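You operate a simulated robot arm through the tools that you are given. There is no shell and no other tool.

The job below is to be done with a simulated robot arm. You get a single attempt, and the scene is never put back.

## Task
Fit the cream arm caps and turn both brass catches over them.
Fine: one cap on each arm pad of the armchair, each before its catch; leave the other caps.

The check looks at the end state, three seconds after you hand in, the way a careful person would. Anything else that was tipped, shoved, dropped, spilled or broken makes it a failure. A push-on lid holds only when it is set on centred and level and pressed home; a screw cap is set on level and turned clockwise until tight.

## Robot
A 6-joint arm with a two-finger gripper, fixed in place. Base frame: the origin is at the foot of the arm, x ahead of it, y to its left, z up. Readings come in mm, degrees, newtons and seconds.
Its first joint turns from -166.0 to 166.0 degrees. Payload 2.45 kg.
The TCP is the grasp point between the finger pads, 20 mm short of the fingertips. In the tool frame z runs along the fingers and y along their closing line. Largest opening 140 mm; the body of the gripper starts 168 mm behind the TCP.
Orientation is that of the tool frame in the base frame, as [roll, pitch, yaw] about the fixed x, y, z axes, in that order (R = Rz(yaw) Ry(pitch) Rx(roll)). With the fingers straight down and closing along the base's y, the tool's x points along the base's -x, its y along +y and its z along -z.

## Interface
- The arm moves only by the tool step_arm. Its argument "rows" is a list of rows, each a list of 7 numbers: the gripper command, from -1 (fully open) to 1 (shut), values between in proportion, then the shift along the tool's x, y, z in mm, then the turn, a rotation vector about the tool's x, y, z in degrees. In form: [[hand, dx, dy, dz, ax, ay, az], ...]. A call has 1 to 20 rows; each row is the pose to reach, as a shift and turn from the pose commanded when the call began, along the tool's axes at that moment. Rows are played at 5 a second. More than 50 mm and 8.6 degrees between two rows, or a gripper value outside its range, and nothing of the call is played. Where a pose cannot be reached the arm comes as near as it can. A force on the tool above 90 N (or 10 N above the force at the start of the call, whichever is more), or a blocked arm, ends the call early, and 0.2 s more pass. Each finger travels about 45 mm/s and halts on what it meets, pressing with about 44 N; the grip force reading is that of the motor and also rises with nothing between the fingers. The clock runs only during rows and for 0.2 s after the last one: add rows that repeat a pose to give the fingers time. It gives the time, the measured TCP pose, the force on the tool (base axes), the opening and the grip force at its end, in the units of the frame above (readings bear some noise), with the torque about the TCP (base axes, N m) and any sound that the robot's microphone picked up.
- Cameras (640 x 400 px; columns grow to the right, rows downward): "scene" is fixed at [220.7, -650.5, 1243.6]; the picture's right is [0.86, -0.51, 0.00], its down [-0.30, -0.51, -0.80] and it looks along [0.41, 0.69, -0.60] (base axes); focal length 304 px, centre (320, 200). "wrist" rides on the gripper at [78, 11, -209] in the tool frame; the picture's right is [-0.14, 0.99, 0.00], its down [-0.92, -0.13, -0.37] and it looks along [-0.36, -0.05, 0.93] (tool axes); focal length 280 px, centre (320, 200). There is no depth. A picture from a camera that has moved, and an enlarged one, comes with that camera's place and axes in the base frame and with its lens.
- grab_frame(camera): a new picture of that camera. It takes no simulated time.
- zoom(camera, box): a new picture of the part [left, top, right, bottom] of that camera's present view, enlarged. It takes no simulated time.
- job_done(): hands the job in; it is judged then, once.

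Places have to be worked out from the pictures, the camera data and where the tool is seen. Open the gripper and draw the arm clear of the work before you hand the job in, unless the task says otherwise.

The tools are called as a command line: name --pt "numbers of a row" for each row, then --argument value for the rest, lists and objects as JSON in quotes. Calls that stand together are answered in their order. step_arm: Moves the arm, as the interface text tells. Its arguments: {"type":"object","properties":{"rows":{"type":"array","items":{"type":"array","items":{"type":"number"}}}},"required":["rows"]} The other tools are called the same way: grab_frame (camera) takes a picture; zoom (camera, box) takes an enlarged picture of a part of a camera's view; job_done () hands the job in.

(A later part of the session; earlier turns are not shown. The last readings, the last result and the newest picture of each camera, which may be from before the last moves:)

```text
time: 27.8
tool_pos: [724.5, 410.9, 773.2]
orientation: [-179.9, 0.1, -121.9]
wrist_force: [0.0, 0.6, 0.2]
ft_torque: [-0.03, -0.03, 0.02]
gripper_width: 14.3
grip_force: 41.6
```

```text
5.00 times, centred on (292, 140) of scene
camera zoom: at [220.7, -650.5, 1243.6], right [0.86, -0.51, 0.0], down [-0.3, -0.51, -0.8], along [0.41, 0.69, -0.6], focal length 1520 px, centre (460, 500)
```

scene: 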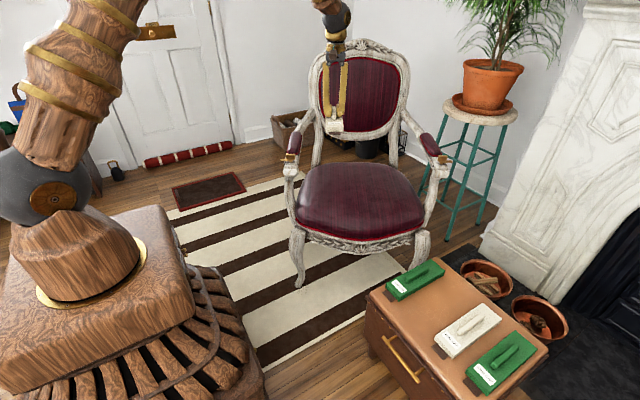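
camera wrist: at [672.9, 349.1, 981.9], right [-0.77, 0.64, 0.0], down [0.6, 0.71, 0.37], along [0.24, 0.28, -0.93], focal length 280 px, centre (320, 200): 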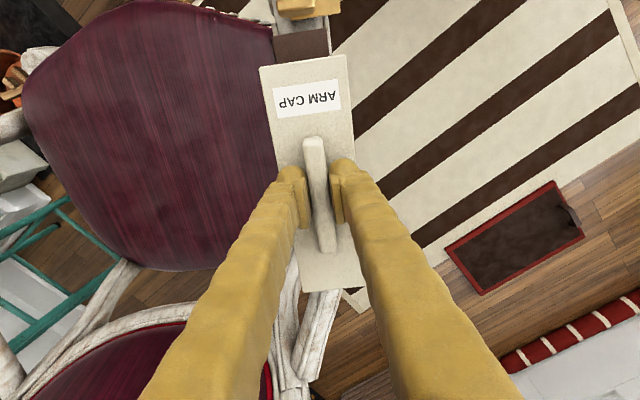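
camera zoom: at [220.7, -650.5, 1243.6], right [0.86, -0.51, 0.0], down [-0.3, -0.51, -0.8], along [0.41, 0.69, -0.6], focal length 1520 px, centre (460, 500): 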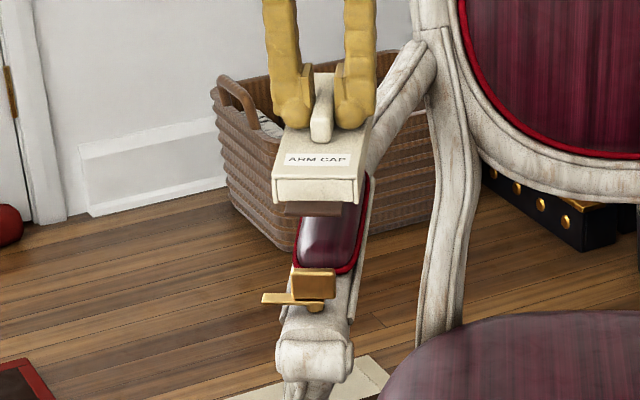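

The cap looks well lined up over the pad. I'll lower it to just above the pad top and check from both cameras.

step_arm --pt "1 0 0 10 0 0 0" --pt "1 0 0 20 0 0 0" --pt "1 0 0 28 0 0 0" --pt "1 0 0 33 0 0 0" --pt "1 0 0 33 0 0 0"

grab_frame --camera "wrist"

zoom --camera "scene" --box '[267, 110, 317, 160]'

zoom --camera "wrist" --box '[250, 0, 370, 80]'

zoom --camera "wrist" --box '[260, 230, 400, 330]'

```text
time: 29.0
tool_pos: [727.6, 411.4, 740.0]
orientation: [-179.9, 0.1, -122.0]
wrist_force: [-0.5, -0.6, -0.2]
ft_torque: [-0.02, 0.02, -0.02]
gripper_width: 14.7
grip_force: 40.9
```

```text
taken
camera wrist: at [674.8, 350.7, 948.4], right [-0.77, 0.64, 0.0], down [0.6, 0.71, 0.37], along [0.24, 0.28, -0.93], focal length 280 px, centre (320, 200)
```

wrist: 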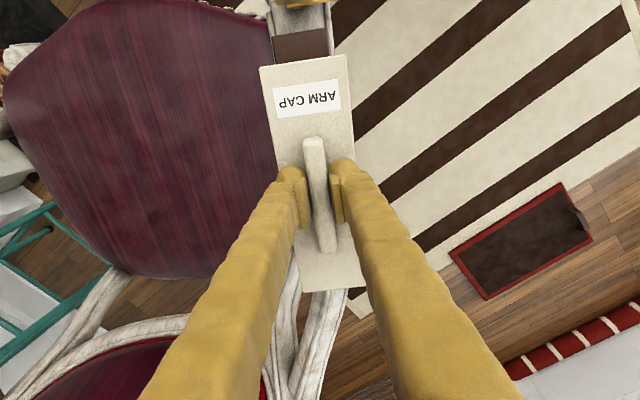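

```text
8.00 times, centred on (292, 135) of scene
camera zoom: at [220.7, -650.5, 1243.6], right [0.86, -0.51, 0.0], down [-0.3, -0.51, -0.8], along [0.41, 0.69, -0.6], focal length 2432 px, centre (544, 720)
```

zoom: 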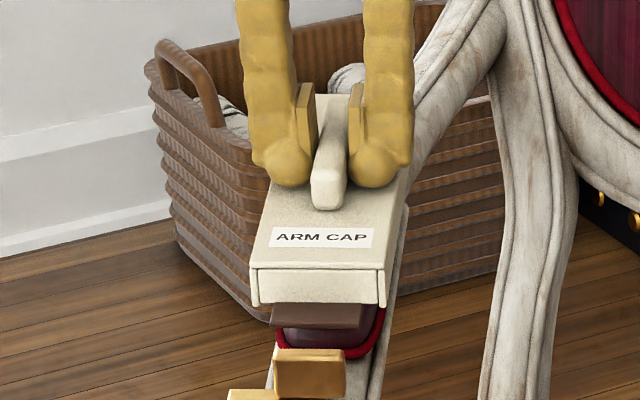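

```text
5.00 times, centred on (310, 40) of wrist
camera zoom: at [674.8, 350.7, 948.4], right [-0.77, 0.64, 0.0], down [0.6, 0.71, 0.37], along [0.24, 0.28, -0.93], focal length 1402 px, centre (370, 1000)
```

zoom: 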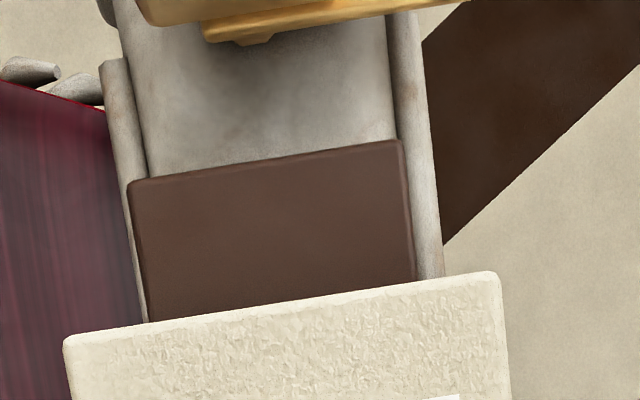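

```text
4.00 times, centred on (330, 280) of wrist
camera zoom: at [674.8, 350.7, 948.4], right [-0.77, 0.64, 0.0], down [0.6, 0.71, 0.37], along [0.24, 0.28, -0.93], focal length 1122 px, centre (280, -120)
```

zoom: 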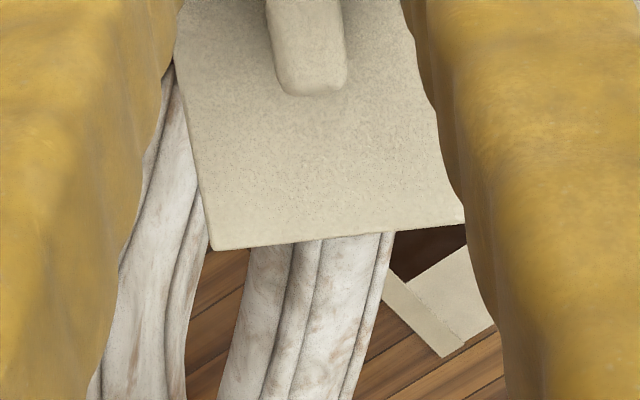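

Laterally the tongue and the rail share the same centreline to within 0.5 mm. Lengthwise the cap sits about 2 mm too far back relative to the pad. I'll shift 2 mm forward along tool x and repeat the measurement.

step_arm --pt "1 2 0 0 0 0 0" --pt "1 2 0 0 0 0 0"

step_arm --pt "1 0 0 0 0 0 0"

zoom --camera "wrist" --box '[240, 0, 400, 100]'

zoom --camera "wrist" --box '[240, 220, 400, 320]'

zoom --camera "scene" --box '[272, 130, 312, 160]'

```text
time: 29.6
tool_pos: [725.3, 410.5, 739.8]
orientation: [-179.9, 0.0, -122.0]
wrist_force: [-0.4, 1.0, 0.0]
ft_torque: [-0.04, -0.01, -0.02]
gripper_width: 14.5
grip_force: 41.0
```

```text
time: 30.0
tool_pos: [724.4, 409.8, 739.2]
orientation: [-179.9, -0.1, -122.0]
wrist_force: [1.5, -0.6, -0.2]
ft_torque: [0.01, -0.01, -0.01]
gripper_width: 14.4
grip_force: 41.0
```

```text
4.00 times, centred on (320, 50) of wrist
camera zoom: at [674.0, 349.0, 948.9], right [-0.77, 0.64, 0.0], down [0.6, 0.71, 0.37], along [0.24, 0.28, -0.93], focal length 1122 px, centre (320, 800)
```

zoom: 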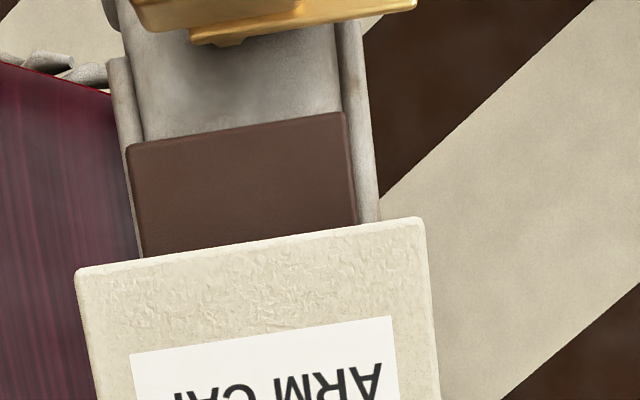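

```text
4.00 times, centred on (320, 270) of wrist
camera zoom: at [674.0, 349.0, 948.9], right [-0.77, 0.64, 0.0], down [0.6, 0.71, 0.37], along [0.24, 0.28, -0.93], focal length 1122 px, centre (320, -80)
```

zoom: 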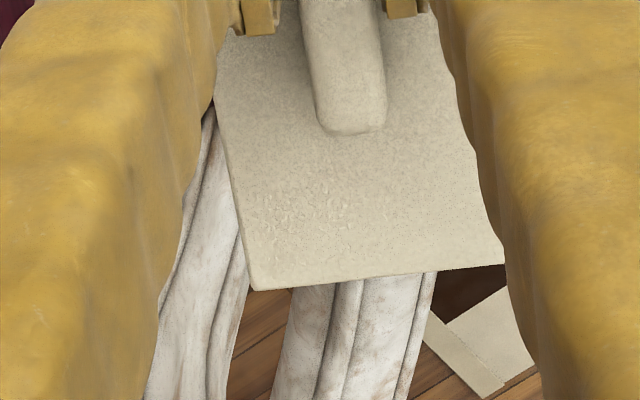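

```text
13.33 times, centred on (292, 145) of scene
camera zoom: at [220.7, -650.5, 1243.6], right [0.86, -0.51, 0.0], down [-0.3, -0.51, -0.8], along [0.41, 0.69, -0.6], focal length 4054 px, centre (693, 933)
```

zoom: 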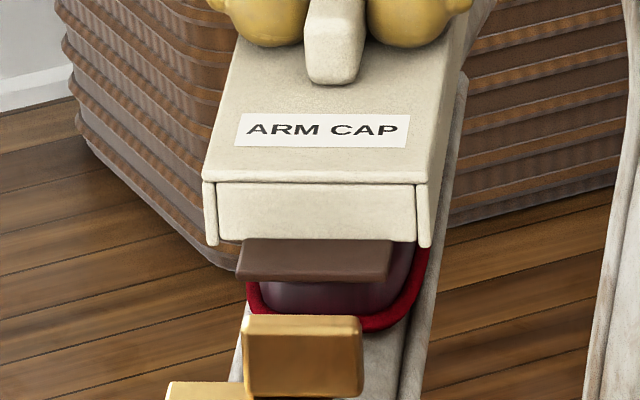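

The cap centre is now at u≈735.8, n≈-397.3, and the pad is at 735.2, -397.0, which is well centred. I'll lower it in small steps while watching the force and torque.

step_arm --pt "1 0 0 4 0 0 0" --pt "1 0 0 8 0 0 0" --pt "1 0 0 10 0 0 0" --pt "1 0 0 10 0 0 0"

step_arm --pt "1 0 0 3 0 0 0" --pt "1 0 0 5 0 0 0" --pt "1 0 0 5 0 0 0"

step_arm --pt "1 0 0 3 0 0 0" --pt "1 0 0 3 0 0 0"

```text
time: 31.0
tool_pos: [725.1, 411.0, 730.5]
orientation: [-180.0, 0.0, -121.9]
wrist_force: [0.0, -0.3, 0.0]
ft_torque: [0.0, -0.02, 0.02]
gripper_width: 14.3
grip_force: 39.9
```

```text
time: 31.8
tool_pos: [725.7, 410.7, 726.2]
orientation: [-180.0, 0.0, -122.0]
wrist_force: [0.1, -0.6, -0.7]
ft_torque: [0.01, -0.02, 0.02]
gripper_width: 14.4
grip_force: 40.8
```

```text
time: 32.4
tool_pos: [725.3, 410.7, 721.8]
orientation: [-179.8, 0.0, -122.0]
wrist_force: [-0.1, 0.7, -0.8]
ft_torque: [-0.03, -0.02, -0.01]
gripper_width: 14.5
grip_force: 40.9
```

No contact so far at z=721.8. I'll check the view, then carry on.

step_arm --pt "1 0 0 3 0 0 0" --pt "1 0 0 3 0 0 0"

zoom --camera "scene" --box '[272, 130, 312, 160]'

zoom --camera "wrist" --box '[240, 0, 400, 100]'

```text
time: 33.0
tool_pos: [724.9, 409.7, 718.8]
orientation: [-179.9, -0.1, -122.0]
wrist_force: [0.6, 0.4, -0.9]
ft_torque: [-0.01, 0.01, 0.01]
gripper_width: 14.3
grip_force: 40.4
```

```text
13.33 times, centred on (292, 145) of scene
camera zoom: at [220.7, -650.5, 1243.6], right [0.86, -0.51, 0.0], down [-0.3, -0.51, -0.8], along [0.41, 0.69, -0.6], focal length 4054 px, centre (693, 933)
```

zoom: 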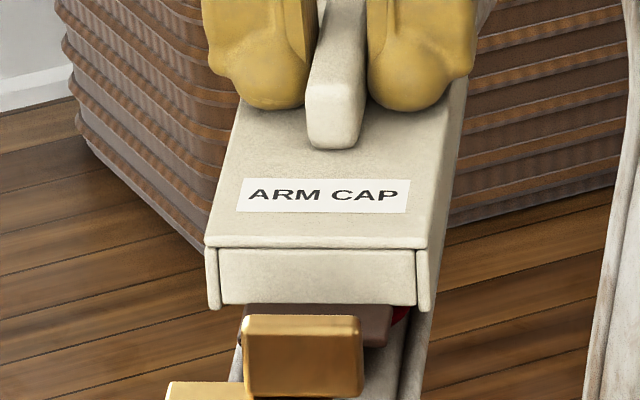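

```text
4.00 times, centred on (320, 50) of wrist
camera zoom: at [673.5, 349.9, 927.7], right [-0.77, 0.64, 0.0], down [0.6, 0.71, 0.37], along [0.24, 0.28, -0.93], focal length 1122 px, centre (320, 800)
```

zoom: 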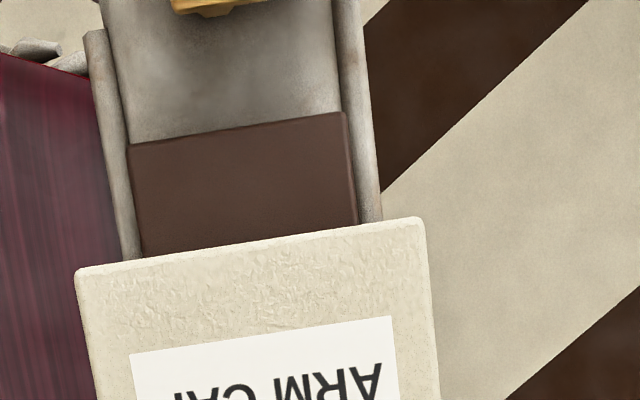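

The cap is sliding down around the pad with no force. I'll continue in 2–3 mm steps.

step_arm --pt "1 0 0 3 0 0 0" --pt "1 0 0 3 0 0 0"

step_arm --pt "1 0 0 2.5 0 0 0" --pt "1 0 0 2.5 0 0 0"

step_arm --pt "1 0 0 2 0 0 0" --pt "1 0 0 2 0 0 0"

```text
time: 33.6
tool_pos: [724.9, 410.0, 716.6]
orientation: [-179.9, 0.0, -122.0]
wrist_force: [-0.9, -1.0, -0.3]
ft_torque: [0.0, 0.0, 0.02]
gripper_width: 14.6
grip_force: 40.7
```

```text
time: 34.2
tool_pos: [725.2, 410.9, 715.2]
orientation: [-179.9, 0.0, -122.0]
wrist_force: [-0.1, -0.2, -1.2]
ft_torque: [0.02, 0.01, -0.01]
gripper_width: 14.5
grip_force: 40.5
```

```text
time: 34.8
tool_pos: [725.5, 410.9, 712.3]
orientation: [-179.9, 0.0, -121.9]
wrist_force: [-0.3, 0.2, 0.0]
ft_torque: [-0.04, 0.0, -0.04]
gripper_width: 14.6
grip_force: 40.2
```

step_arm --pt "1 0 0 2 0 0 0" --pt "1 0 0 2 0 0 0"

step_arm --pt "1 0 0 1.5 0 0 0" --pt "1 0 0 1.5 0 0 0"

step_arm --pt "1 0 0 1.5 0 0 0" --pt "1 0 0 1.5 0 0 0"

```text
time: 35.4
tool_pos: [725.2, 410.9, 709.7]
orientation: [-179.9, 0.0, -122.0]
wrist_force: [0.0, 0.0, -0.5]
ft_torque: [0.02, -0.02, 0.01]
gripper_width: 14.4
grip_force: 40.4
```

```text
time: 36.0
tool_pos: [725.4, 410.8, 709.4]
orientation: [-179.8, 0.1, -121.9]
wrist_force: [-1.3, -0.1, 12.8]
ft_torque: [-0.05, 0.02, -0.05]
gripper_width: 14.4
grip_force: 40.6
```

```text
time: 36.6
tool_pos: [725.3, 411.9, 709.7]
orientation: [-179.8, 0.1, -122.1]
wrist_force: [-11.8, 0.2, 51.4]
ft_torque: [-0.01, 0.23, -0.02]
gripper_width: 14.4
grip_force: 40.3
```

Contact came at TCP z≈709, with the force now at about 51 N. I'll look at the cap before pressing any harder.

zoom --camera "scene" --box '[272, 130, 312, 160]'

zoom --camera "wrist" --box '[240, 0, 400, 100]'

grab_frame --camera "wrist"

```text
13.33 times, centred on (292, 145) of scene
camera zoom: at [220.7, -650.5, 1243.6], right [0.86, -0.51, 0.0], down [-0.3, -0.51, -0.8], along [0.41, 0.69, -0.6], focal length 4054 px, centre (693, 933)
```

zoom: 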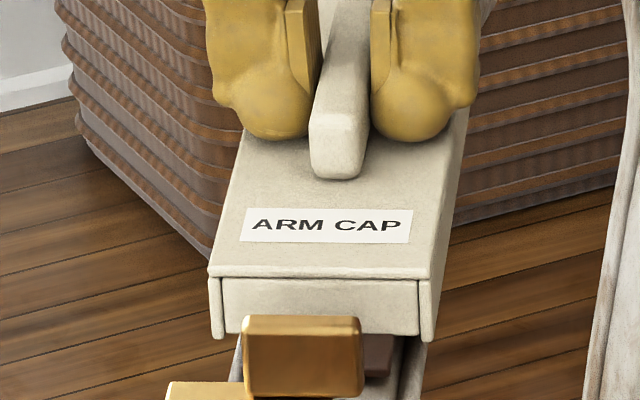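

```text
4.00 times, centred on (320, 50) of wrist
camera zoom: at [673.6, 349.4, 917.2], right [-0.77, 0.64, 0.0], down [0.6, 0.71, 0.37], along [0.24, 0.28, -0.93], focal length 1122 px, centre (320, 800)
```

zoom: 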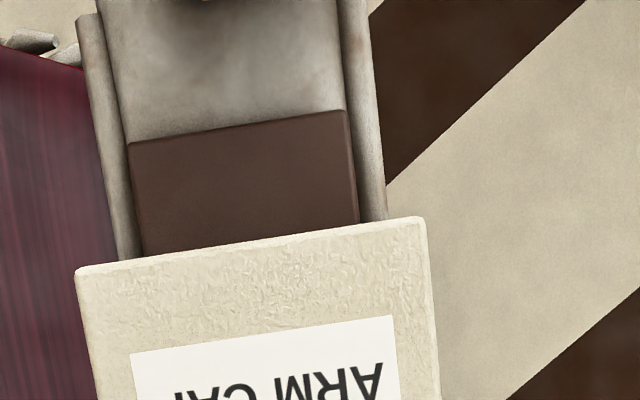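

```text
taken
camera wrist: at [673.6, 349.4, 917.2], right [-0.77, 0.64, 0.0], down [0.6, 0.71, 0.37], along [0.24, 0.28, -0.93], focal length 280 px, centre (320, 200)
```

wrist: 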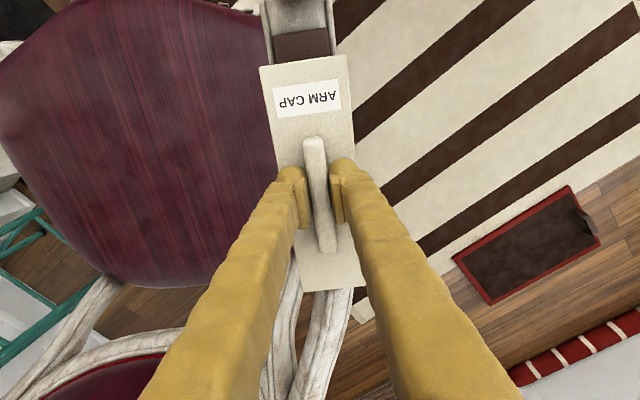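

The cap looks seated, with its tongue down between the rail mouldings and level. I'll press a little harder to make sure it's home, and watch for any further travel or sound.

step_arm --pt "1 0 0 0.6 0 0 0" --pt "1 0 0 1.2 0 0 0" --pt "1 0 0 1.2 0 0 0"

```text
time: 37.3
tool_pos: [726.4, 410.1, 709.7]
orientation: [-179.8, 0.2, -122.0]
wrist_force: [-4.1, -0.5, 18.5]
ft_torque: [-0.09, 0.1, -0.07]
gripper_width: 14.4
grip_force: 40.4
stopped in row 3: the force on the tool passed its limit at 92 N (the readings are from after the stop); the commanded pose is now the measured one
```

The press reached 92 N with no further travel, as z held at 709.6, so the cap is fully home. I'll open the fingers and rise straight up off the handle.

step_arm --pt "0.8 0 0 0 0 0 0" --pt "0.6 0 0 0 0 0 0" --pt "0.45 0 0 0 0 0 0" --pt "0.45 0 0 0 0 0 0"

step_arm --pt "0.45 0 0 -10 0 0 0" --pt "0.45 0 0 -30 0 0 0" --pt "0.45 0 0 -60 0 0 0" --pt "0.45 0 0 -60 0 0 0"

grab_frame --camera "wrist"

zoom --camera "scene" --box '[264, 120, 320, 160]'

```text
time: 38.3
tool_pos: [726.7, 411.3, 708.4]
orientation: [-179.8, 0.2, -122.1]
wrist_force: [5.5, -1.3, 32.3]
ft_torque: [-0.05, 0.0, 0.03]
gripper_width: 22.1
grip_force: 0.0
```

```text
time: 39.3
tool_pos: [725.6, 411.2, 768.0]
orientation: [-180.0, 0.2, -122.0]
wrist_force: [0.2, 0.2, -0.6]
ft_torque: [0.01, -0.03, -0.02]
gripper_width: 38.5
grip_force: 0.1
```

```text
taken
camera wrist: at [674.2, 349.3, 976.3], right [-0.77, 0.64, 0.0], down [0.6, 0.71, 0.37], along [0.24, 0.28, -0.93], focal length 280 px, centre (320, 200)
```

wrist: 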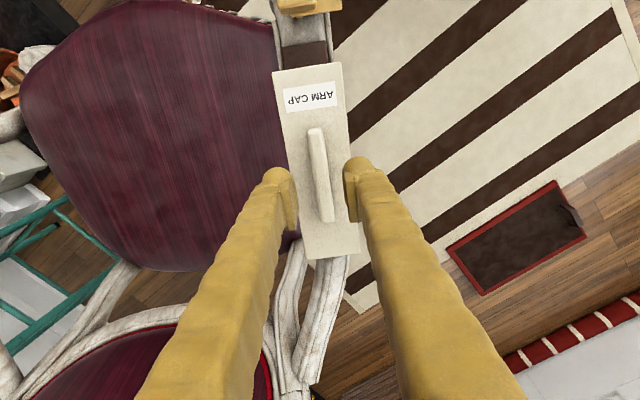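

```text
10.00 times, centred on (292, 140) of scene
camera zoom: at [220.7, -650.5, 1243.6], right [0.86, -0.51, 0.0], down [-0.3, -0.51, -0.8], along [0.41, 0.69, -0.6], focal length 3041 px, centre (600, 800)
```

zoom: 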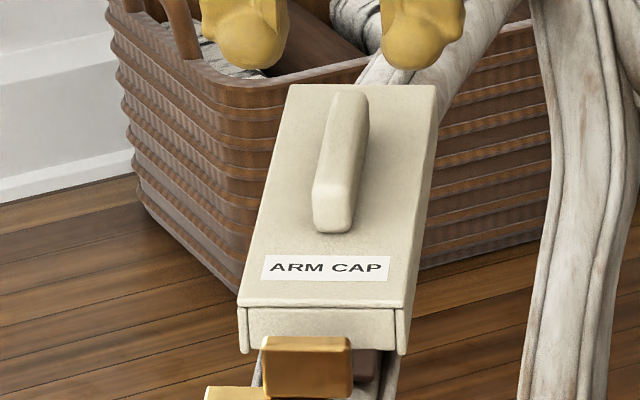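

The cap sits level on the pad. Next is the near catch: I'll rise, move about 153 mm forward over the catch, and turn +90° so the fingers close across the thumb block. I'll hover there and look.

step_arm --pt "0.3 0 0 -12 0 0 0" --pt "0.1 10 0 -24 0 0 -8" --pt "0 25 0 -24 0 0 -16" --pt "0 40 0 -24 0 0 -24" --pt "0 55 0 -24 0 0 -32" --pt "0 70 0 -24 0 0 -40" --pt "0 85 0 -24 0 0 -48" --pt "0 100 0 -24 0 0 -56" --pt "0 115 0 -24 0 0 -64" --pt "0 130 0 -24 0 0 -72" --pt "0 145 0 -24 0 0 -80" --pt "0 153 0 -24 0 0 -86" --pt "0 153 0 -24 0 0 -90" --pt "0 153 0 -24 0 0 -90" --pt "0 153 0 -24 0 0 -90"

grab_frame --camera "wrist"

grab_frame --camera "scene"

zoom --camera "wrist" --box '[240, 120, 400, 220]'

```text
time: 42.5
tool_pos: [645.1, 281.5, 791.8]
orientation: [-179.8, 0.1, -32.0]
wrist_force: [-0.3, -0.1, 0.0]
ft_torque: [0.02, 0.0, -0.02]
gripper_width: 70.1
grip_force: 0.1
```

```text
taken
camera wrist: at [704.5, 230.2, 1000.2], right [-0.64, -0.77, 0.0], down [-0.71, 0.6, 0.37], along [-0.28, 0.24, -0.93], focal length 280 px, centre (320, 200)
```

wrist: 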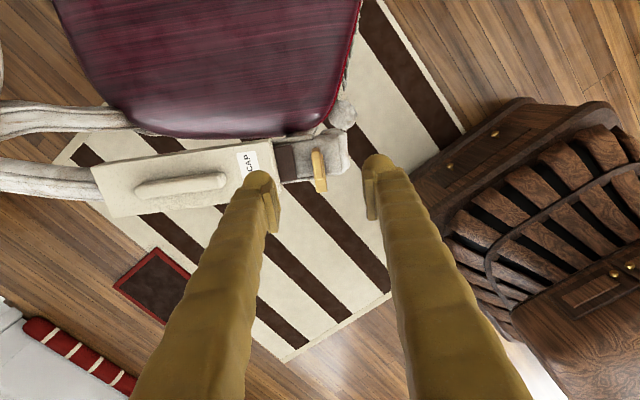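

```text
taken
```

scene: 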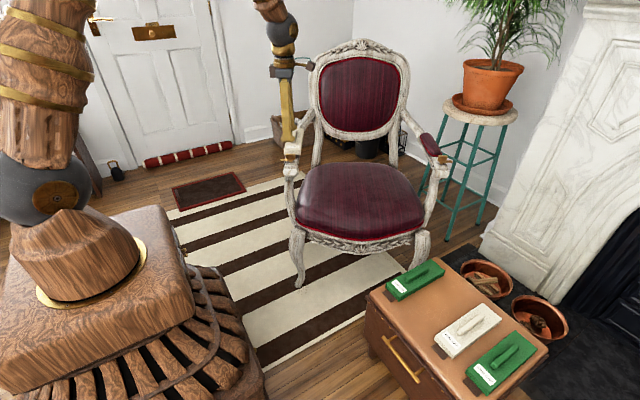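

```text
4.00 times, centred on (320, 170) of wrist
camera zoom: at [704.5, 230.2, 1000.2], right [-0.64, -0.77, 0.0], down [-0.71, 0.6, 0.37], along [-0.28, 0.24, -0.93], focal length 1122 px, centre (320, 320)
```

zoom: 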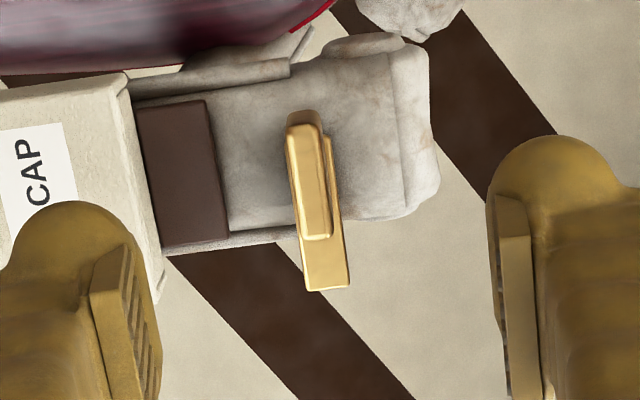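

From this view the block's centre is at u≈582, n≈-398 and the bar is square to the arm. I'll shift about 2 mm, narrow the fingers to about 38 mm and come down around the block in stages.

step_arm --pt "0.2 0 -1 15 0 0 0" --pt "0.46 0 -2 35 0 0 0" --pt "0.46 0 -2 55 0 0 0" --pt "0.46 0 -2 72 0 0 0" --pt "0.46 0 -2 72 0 0 0"

grab_frame --camera "wrist"

zoom --camera "wrist" --box '[240, 120, 400, 220]'

zoom --camera "scene" --box '[264, 125, 320, 165]'

```text
time: 43.7
tool_pos: [646.1, 282.8, 720.2]
orientation: [-179.9, -0.1, -32.0]
wrist_force: [-0.9, 1.0, 0.2]
ft_torque: [0.01, -0.01, -0.01]
gripper_width: 37.8
grip_force: 0.1
```

```text
taken
camera wrist: at [705.8, 230.7, 928.8], right [-0.64, -0.77, 0.0], down [-0.71, 0.6, 0.37], along [-0.28, 0.24, -0.93], focal length 280 px, centre (320, 200)
```

wrist: 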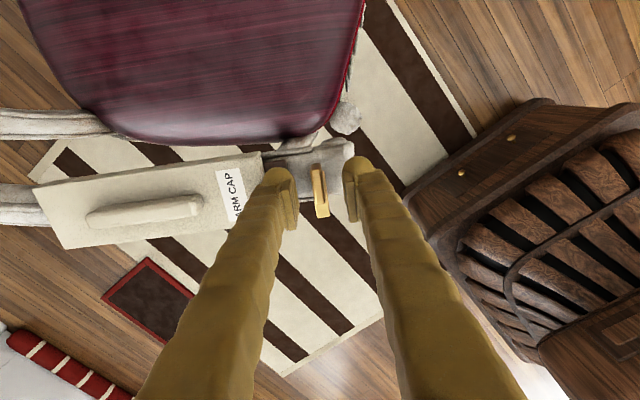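

```text
4.00 times, centred on (320, 170) of wrist
camera zoom: at [705.8, 230.7, 928.8], right [-0.64, -0.77, 0.0], down [-0.71, 0.6, 0.37], along [-0.28, 0.24, -0.93], focal length 1122 px, centre (320, 320)
```

zoom: 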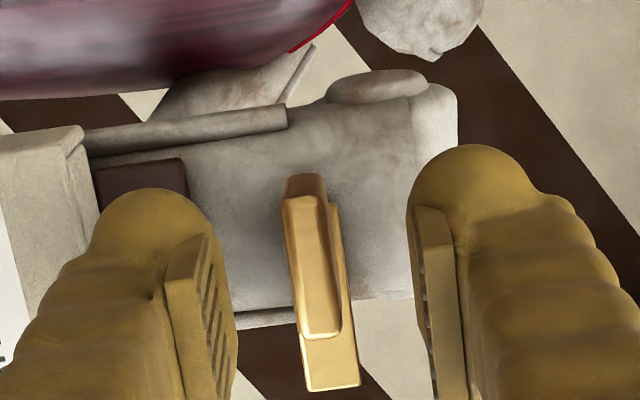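

```text
10.00 times, centred on (292, 145) of scene
camera zoom: at [220.7, -650.5, 1243.6], right [0.86, -0.51, 0.0], down [-0.3, -0.51, -0.8], along [0.41, 0.69, -0.6], focal length 3041 px, centre (600, 750)
```

zoom: 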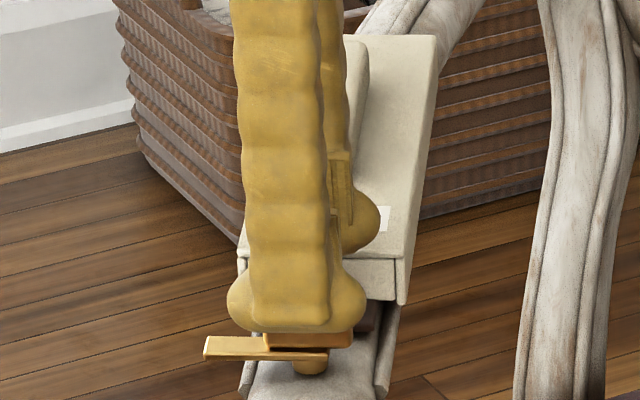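

The block is between the fingers within about 1 mm. I'll lower until the tips sit beside the block at TCP z≈692, then close on it.

step_arm --pt "0.46 0 -0.5 8 0 0 0" --pt "0.46 0 -0.5 16 0 0 0" --pt "0.46 0 -0.5 23 0 0 0" --pt "0.46 0 -0.5 27 0 0 0" --pt "0.46 0 -0.5 27 0 0 0"

zoom --camera "wrist" --box '[240, 120, 400, 220]'

zoom --camera "scene" --box '[264, 125, 320, 165]'

```text
time: 44.9
tool_pos: [647.6, 283.8, 692.2]
orientation: [-179.9, -0.1, -31.9]
wrist_force: [-0.3, -0.1, -0.4]
ft_torque: [0.03, 0.02, 0.01]
gripper_width: 37.9
grip_force: 0.0
```

```text
4.00 times, centred on (320, 170) of wrist
camera zoom: at [706.5, 232.2, 902.1], right [-0.64, -0.77, 0.0], down [-0.71, 0.6, 0.37], along [-0.28, 0.24, -0.93], focal length 1122 px, centre (320, 320)
```

zoom: 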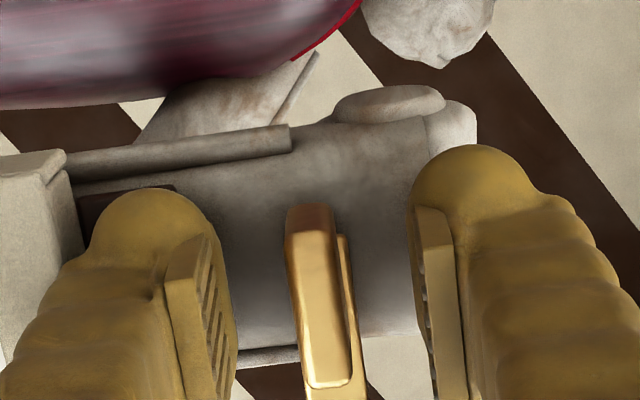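

```text
10.00 times, centred on (292, 145) of scene
camera zoom: at [220.7, -650.5, 1243.6], right [0.86, -0.51, 0.0], down [-0.3, -0.51, -0.8], along [0.41, 0.69, -0.6], focal length 3041 px, centre (600, 750)
```

zoom: 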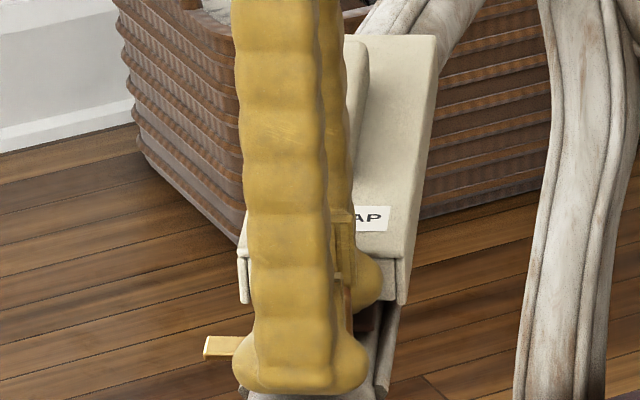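

The block is centred between the fingers and there's no contact force. I'll close gently on it.

step_arm --pt "0.6 0 0 0 0 0 0" --pt "0.75 0 0 0 0 0 0" --pt "0.9 0 0 0 0 0 0" --pt "1 0 0 0 0 0 0" --pt "1 0 0 0 0 0 0" --pt "1 0 0 0 0 0 0"

zoom --camera "wrist" --box '[240, 120, 400, 220]'

```text
time: 46.3
tool_pos: [646.9, 283.0, 693.6]
orientation: [-179.7, -0.1, -32.0]
wrist_force: [4.7, 7.3, 0.2]
ft_torque: [0.04, -0.05, -0.02]
gripper_width: 9.1
grip_force: 36.8
```

```text
4.00 times, centred on (320, 170) of wrist
camera zoom: at [706.7, 232.4, 902.1], right [-0.64, -0.77, 0.0], down [-0.71, 0.6, 0.37], along [-0.28, 0.24, -0.93], focal length 1122 px, centre (320, 320)
```

zoom: 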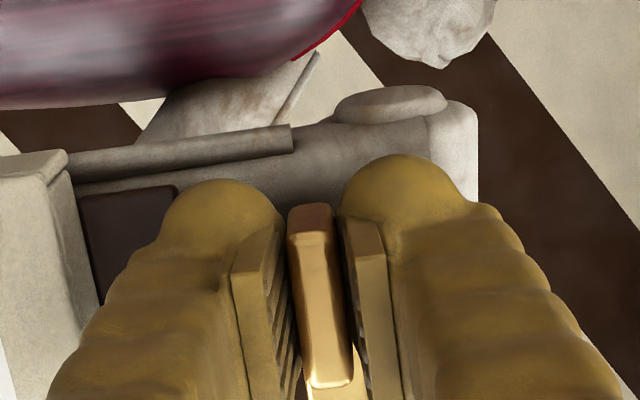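

It's gripped (9.1 mm block, small forces). I'll turn the catch clockwise, seen from above, by rotating about +tool z in stages, checking force and sound.

step_arm --pt "1 0 0 0 0 0 4" --pt "1 0 0 0 0 0 8" --pt "1 0 0 0 0 0 12" --pt "1 0 0 0 0 0 16" --pt "1 0 0 0 0 0 20" --pt "1 0 0 0 0 0 20"

zoom --camera "wrist" --box '[240, 120, 400, 220]'

zoom --camera "scene" --box '[264, 125, 320, 165]'

```text
time: 47.7
tool_pos: [647.9, 283.9, 692.8]
orientation: [-179.8, -0.1, -52.1]
wrist_force: [4.0, 5.5, 26.9]
ft_torque: [0.02, -0.04, 0.0]
gripper_width: 8.8
grip_force: 36.7
```

```text
4.00 times, centred on (320, 170) of wrist
camera zoom: at [685.3, 214.4, 902.0], right [-0.87, -0.5, 0.0], down [-0.47, 0.8, 0.37], along [-0.18, 0.32, -0.93], focal length 1122 px, centre (320, 320)
```

zoom: 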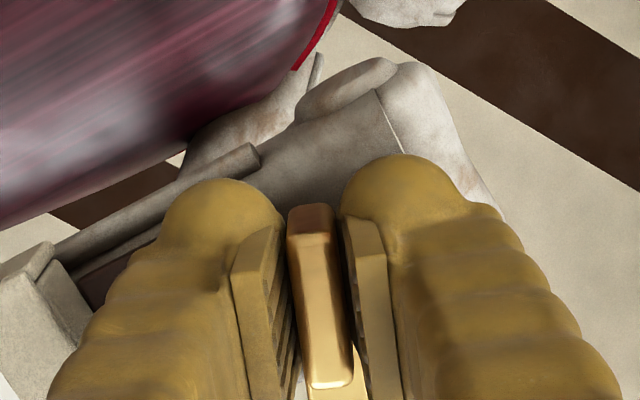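

```text
10.00 times, centred on (292, 145) of scene
camera zoom: at [220.7, -650.5, 1243.6], right [0.86, -0.51, 0.0], down [-0.3, -0.51, -0.8], along [0.41, 0.69, -0.6], focal length 3041 px, centre (600, 750)
```

zoom: 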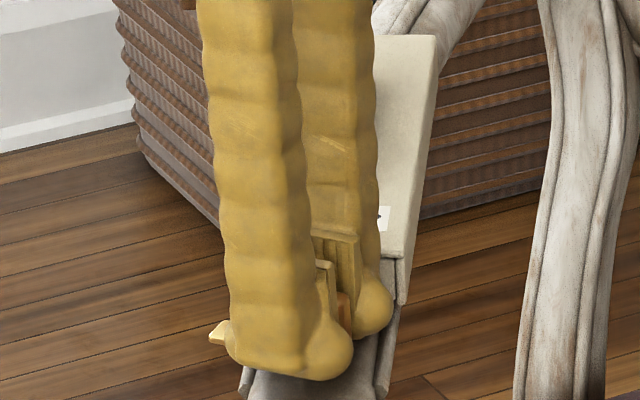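

The catch is turning with the tool, but an upward force of 27 N has built up. A fingertip is probably riding on the rail, so I'll open slightly, rise 4 mm, re-grip and carry on.

step_arm --pt "0.8 0 0 0 0 0 0" --pt "0.7 0 0 0 0 0 0" --pt "0.7 0 0 -2 0 0 0" --pt "0.7 0 0 -5 0 0 0" --pt "0.7 0 0 -5 0 0 0"

zoom --camera "wrist" --box '[240, 120, 400, 220]'

zoom --camera "scene" --box '[272, 135, 312, 165]'

```text
time: 48.9
tool_pos: [647.1, 282.6, 698.0]
orientation: [-179.8, -0.2, -52.0]
wrist_force: [-0.9, 0.6, 0.8]
ft_torque: [0.0, -0.02, 0.02]
gripper_width: 21.2
grip_force: 0.2
```

```text
4.00 times, centred on (320, 170) of wrist
camera zoom: at [684.7, 214.5, 906.1], right [-0.87, -0.5, 0.0], down [-0.47, 0.8, 0.37], along [-0.18, 0.32, -0.93], focal length 1122 px, centre (320, 320)
```

zoom: 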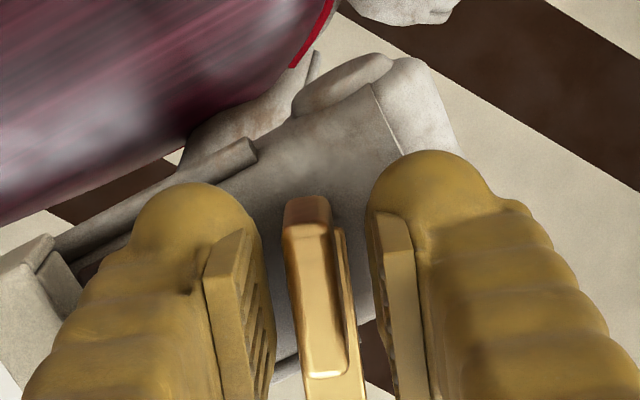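

```text
13.33 times, centred on (292, 150) of scene
camera zoom: at [220.7, -650.5, 1243.6], right [0.86, -0.51, 0.0], down [-0.3, -0.51, -0.8], along [0.41, 0.69, -0.6], focal length 4054 px, centre (693, 867)
```

zoom: 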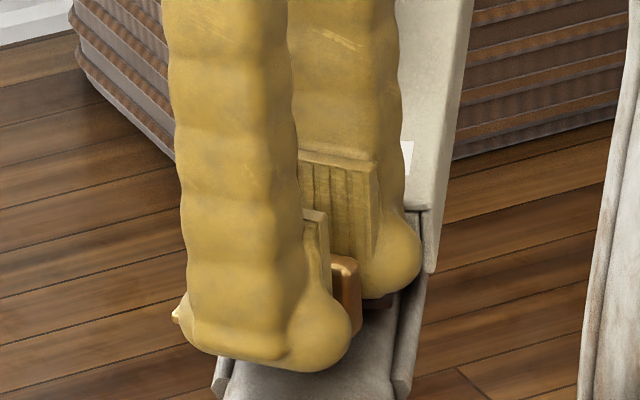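

The catch has turned about 20° and stays put. I'll re-grip 5 mm higher and keep turning.

step_arm --pt "0.85 0 0 0 0 0 0" --pt "1 0 0 0 0 0 0" --pt "1 0 0 0 0 0 0" --pt "1 0 0 0 0 0 0" --pt "1 0 0 0 0 0 5" --pt "1 0 0 0 0 0 10" --pt "1 0 0 0 0 0 15" --pt "1 0 0 0 0 0 20" --pt "1 0 0 0 0 0 25" --pt "1 0 0 0 0 0 25"

zoom --camera "wrist" --box '[240, 120, 400, 220]'

zoom --camera "scene" --box '[272, 135, 312, 165]'

```text
time: 51.1
tool_pos: [647.6, 282.5, 697.4]
orientation: [-179.8, 0.1, -77.1]
wrist_force: [3.0, 17.5, 27.2]
ft_torque: [0.21, -0.04, -0.03]
gripper_width: 9.0
grip_force: 36.8
```

```text
4.00 times, centred on (320, 170) of wrist
camera zoom: at [652.3, 204.4, 906.0], right [-1.0, -0.09, 0.0], down [-0.08, 0.93, 0.37], along [-0.03, 0.37, -0.93], focal length 1122 px, centre (320, 320)
```

zoom: 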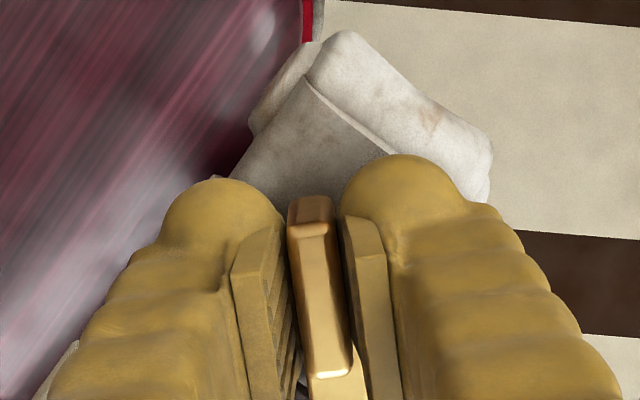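

```text
13.33 times, centred on (292, 150) of scene
camera zoom: at [220.7, -650.5, 1243.6], right [0.86, -0.51, 0.0], down [-0.3, -0.51, -0.8], along [0.41, 0.69, -0.6], focal length 4054 px, centre (693, 867)
```

zoom: 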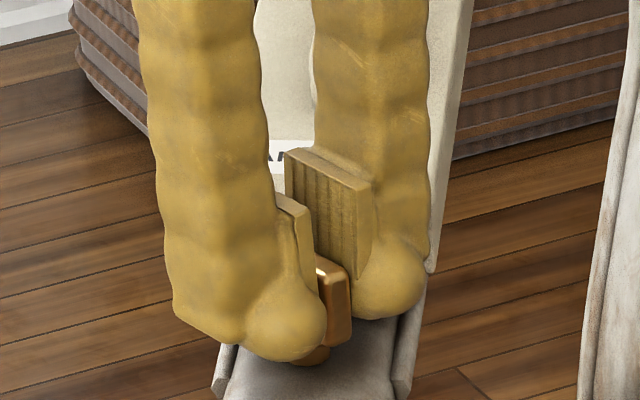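

The catch is at 45°. The forces look like small tracking offsets working against a fixed post, so I'll open to relieve them, re-grip and continue.

step_arm --pt "0.8 0 0 0 0 0 0" --pt "0.7 0 0 0 0 0 0" --pt "0.7 0 0 0 0 0 0"

zoom --camera "wrist" --box '[240, 120, 400, 220]'

```text
time: 51.9
tool_pos: [646.6, 282.0, 697.1]
orientation: [-179.8, 0.1, -77.1]
wrist_force: [0.0, -0.5, -0.1]
ft_torque: [-0.01, -0.01, 0.0]
gripper_width: 20.9
grip_force: 0.1
```

```text
4.00 times, centred on (320, 170) of wrist
camera zoom: at [652.4, 203.9, 905.3], right [-1.0, -0.09, 0.0], down [-0.08, 0.93, 0.37], along [-0.03, 0.37, -0.93], focal length 1122 px, centre (320, 320)
```

zoom: 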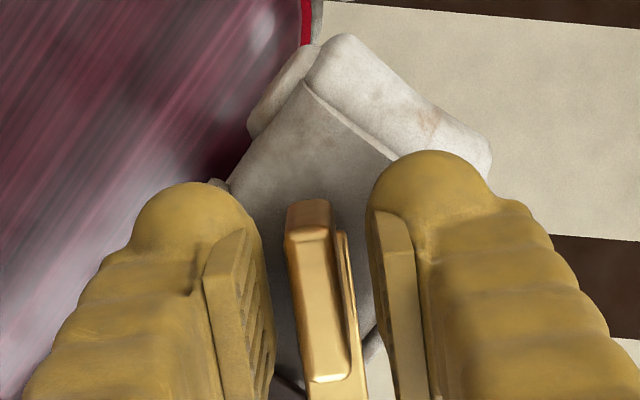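

step_arm --pt "0.85 0 0 0 0 0 0" --pt "1 0 0 0 0 0 0" --pt "1 0 0 0 0 0 0" --pt "1 0 0 0 0 0 0" --pt "1 0 0 0 0 0 5" --pt "1 0 0 0 0 0 10" --pt "1 0 0 0 0 0 15" --pt "1 0 0 0 0 0 20" --pt "1 0 0 0 0 0 25" --pt "1 0 0 0 0 0 25"

step_arm --pt "0.8 0 0 0 0 0 0" --pt "0.7 0 0 0 0 0 0" --pt "0.7 0 0 0 0 0 0"

zoom --camera "wrist" --box '[240, 120, 400, 220]'

zoom --camera "scene" --box '[272, 135, 312, 165]'

```text
time: 54.1
tool_pos: [646.5, 282.6, 696.7]
orientation: [-179.9, 0.1, -102.1]
wrist_force: [14.2, -6.3, -0.4]
ft_torque: [-0.04, -0.11, -0.04]
gripper_width: 9.0
grip_force: 36.6
```

```text
time: 54.9
tool_pos: [645.5, 282.5, 698.8]
orientation: [-179.8, 0.1, -102.0]
wrist_force: [-0.6, -0.2, 0.1]
ft_torque: [-0.01, 0.02, 0.0]
gripper_width: 20.9
grip_force: 0.2
```

```text
4.00 times, centred on (320, 170) of wrist
camera zoom: at [618.1, 208.7, 905.8], right [-0.94, 0.34, 0.0], down [0.32, 0.87, 0.37], along [0.13, 0.35, -0.93], focal length 1122 px, centre (320, 320)
```

zoom: 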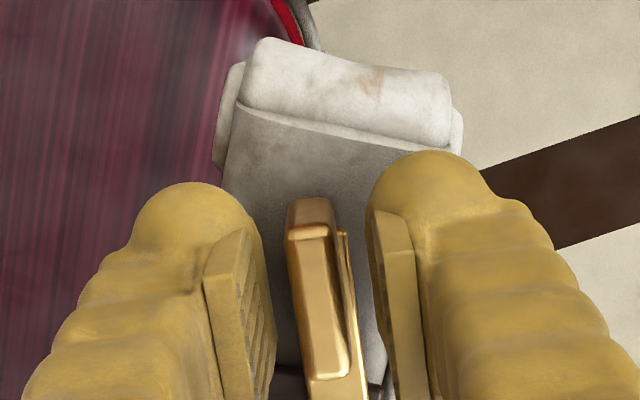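

```text
13.33 times, centred on (292, 150) of scene
camera zoom: at [220.7, -650.5, 1243.6], right [0.86, -0.51, 0.0], down [-0.3, -0.51, -0.8], along [0.41, 0.69, -0.6], focal length 4054 px, centre (693, 867)
```

zoom: 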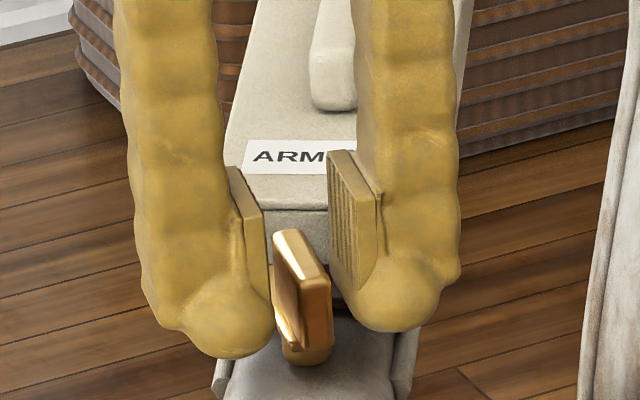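

The catch is at 70°. I'll turn the last 20° so the bar points straight back over the tongue.

step_arm --pt "0.85 0 0 0 0 0 0" --pt "1 0 0 0 0 0 0" --pt "1 0 0 0 0 0 0" --pt "1 0 0 0 0 0 0" --pt "1 0 0 0 0 0 4" --pt "1 0 0 0 0 0 8" --pt "1 0 0 0 0 0 12" --pt "1 0 0 0 0 0 16" --pt "1 0 0 0 0 0 20" --pt "1 0 0 0 0 0 20"

zoom --camera "wrist" --box '[240, 120, 400, 220]'

zoom --camera "scene" --box '[272, 135, 312, 165]'

```text
time: 57.1
tool_pos: [646.9, 283.7, 697.0]
orientation: [-180.0, 0.2, -122.0]
wrist_force: [9.3, 20.2, -0.4]
ft_torque: [0.29, -0.1, 0.05]
gripper_width: 8.9
grip_force: 37.0
```

```text
4.00 times, centred on (320, 170) of wrist
camera zoom: at [594.2, 222.3, 905.6], right [-0.77, 0.64, 0.0], down [0.6, 0.71, 0.37], along [0.24, 0.28, -0.93], focal length 1122 px, centre (320, 320)
```

zoom: 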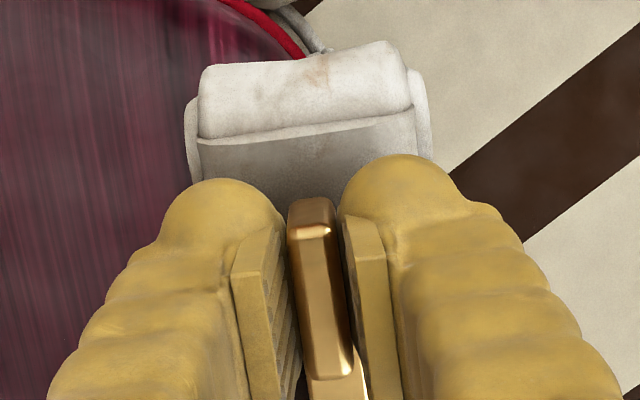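

```text
13.33 times, centred on (292, 150) of scene
camera zoom: at [220.7, -650.5, 1243.6], right [0.86, -0.51, 0.0], down [-0.3, -0.51, -0.8], along [0.41, 0.69, -0.6], focal length 4054 px, centre (693, 867)
```

zoom: 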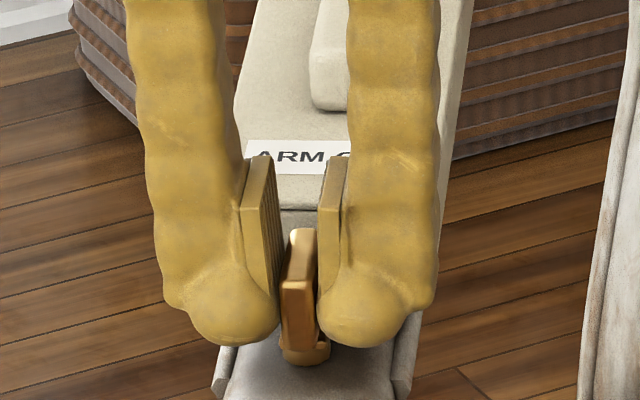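

It's turned the full 90°. I'll release and rise to check the result.

step_arm --pt "0.8 0 0 0 0 0 0" --pt "0.6 0 0 0 0 0 0" --pt "0.45 0 0 0 0 0 0" --pt "0.45 0 0 0 0 0 0" --pt "0.45 0 0 -10 0 0 0" --pt "0.45 0 0 -30 0 0 0" --pt "0.2 0 0 -60 0 0 0" --pt "0 0 0 -100 0 0 0" --pt "0 0 0 -100 0 0 0"

grab_frame --camera "wrist"

zoom --camera "wrist" --box '[240, 120, 400, 220]'

zoom --camera "scene" --box '[264, 125, 320, 165]'

```text
time: 59.1
tool_pos: [643.5, 282.2, 797.4]
orientation: [-179.9, 0.1, -122.0]
wrist_force: [0.3, -0.1, 0.0]
ft_torque: [0.02, -0.02, 0.03]
gripper_width: 70.0
grip_force: 0.1
```

```text
taken
camera wrist: at [593.0, 221.0, 1005.7], right [-0.77, 0.64, 0.0], down [0.6, 0.71, 0.37], along [0.24, 0.28, -0.93], focal length 280 px, centre (320, 200)
```

wrist: 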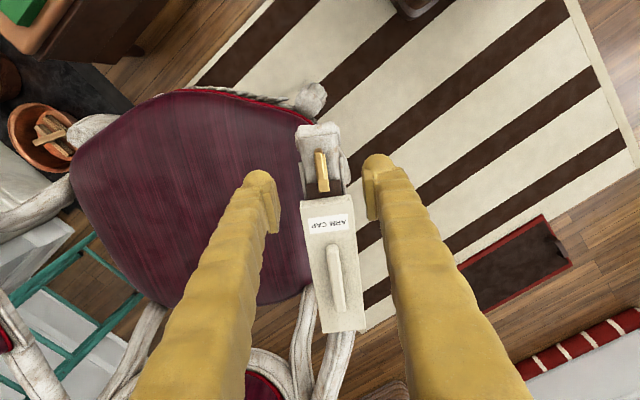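

```text
4.00 times, centred on (320, 170) of wrist
camera zoom: at [593.0, 221.0, 1005.7], right [-0.77, 0.64, 0.0], down [0.6, 0.71, 0.37], along [0.24, 0.28, -0.93], focal length 1122 px, centre (320, 320)
```

zoom: 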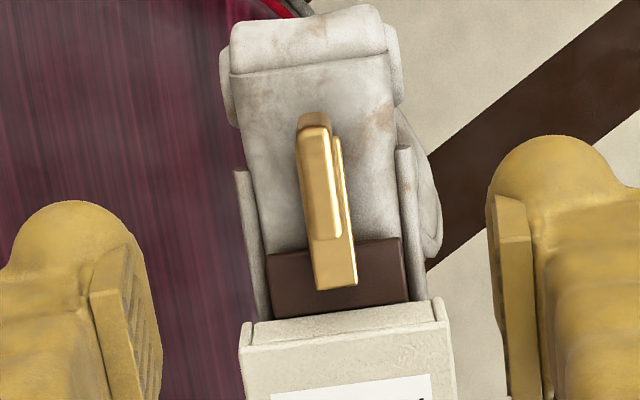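

```text
10.00 times, centred on (292, 145) of scene
camera zoom: at [220.7, -650.5, 1243.6], right [0.86, -0.51, 0.0], down [-0.3, -0.51, -0.8], along [0.41, 0.69, -0.6], focal length 3041 px, centre (600, 750)
```

zoom: 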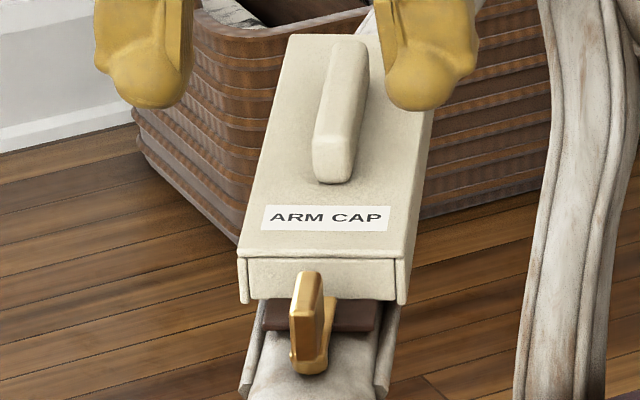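

The bar now lies straight over the tongue: its tip is at u≈622, the tongue starts at about 609 and the cap front is at about 632. The near side is done. I'll go back for the second cream cap near (838, -456), turning back to yaw 180.

step_arm --pt "0 29 -30.9 0 0 0 3.2" --pt "0 58 -61.8 0 0 0 6.4" --pt "0 87 -92.7 0 0 0 9.7" --pt "0 116 -123.6 0 0 0 12.9" --pt "0 145 -154.4 0 0 0 16.1" --pt "0 174 -185.3 0 0 0 19.3" --pt "0 203 -216.2 0 0 0 22.6" --pt "0 232 -247.1 0 0 0 25.8" --pt "0 261 -278 0 0 0 29" --pt "0 290 -308.9 0 0 0 32.2" --pt "0 319.4 -339.8 0 0 0 35.4" --pt "0 348.5 -370.7 0 0 0 38.7" --pt "0 377.5 -401.6 0 0 0 41.9" --pt "0 406.5 -432.4 0 0 0 45.1" --pt "0 435.6 -463.3 0 0 0 48.3" --pt "0 464.6 -494.2 0 0 0 51.6" --pt "0 493.7 -525.1 0 0 0 54.8" --pt "0 522.7 -556 0 0 0 58" --pt "0 522.7 -556 0 0 0 58"

grab_frame --camera "scene"

grab_frame --camera "wrist"

```text
time: 63.1
tool_pos: [840.6, -455.5, 796.5]
orientation: [180.0, 0.2, 179.9]
wrist_force: [0.2, -0.3, -0.2]
ft_torque: [0.04, -0.01, 0.0]
gripper_width: 69.9
grip_force: 0.0
```

```text
taken
```

scene: 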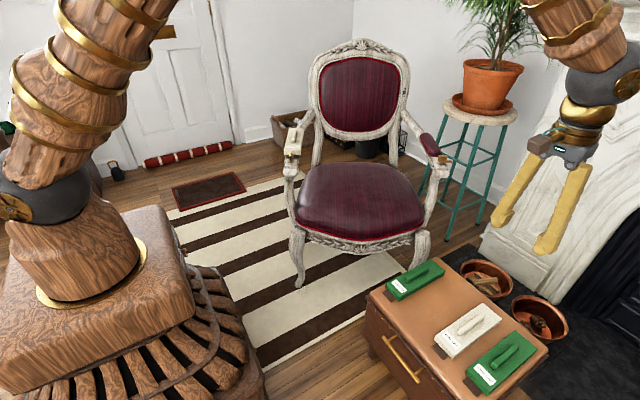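

```text
taken
camera wrist: at [761.1, -445.5, 1006.4], right [0.14, 0.99, 0.0], down [0.92, -0.13, 0.37], along [0.37, -0.05, -0.93], focal length 280 px, centre (320, 200)
```

wrist: 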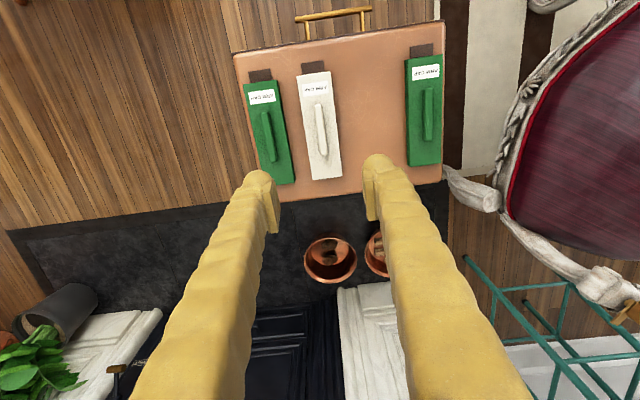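

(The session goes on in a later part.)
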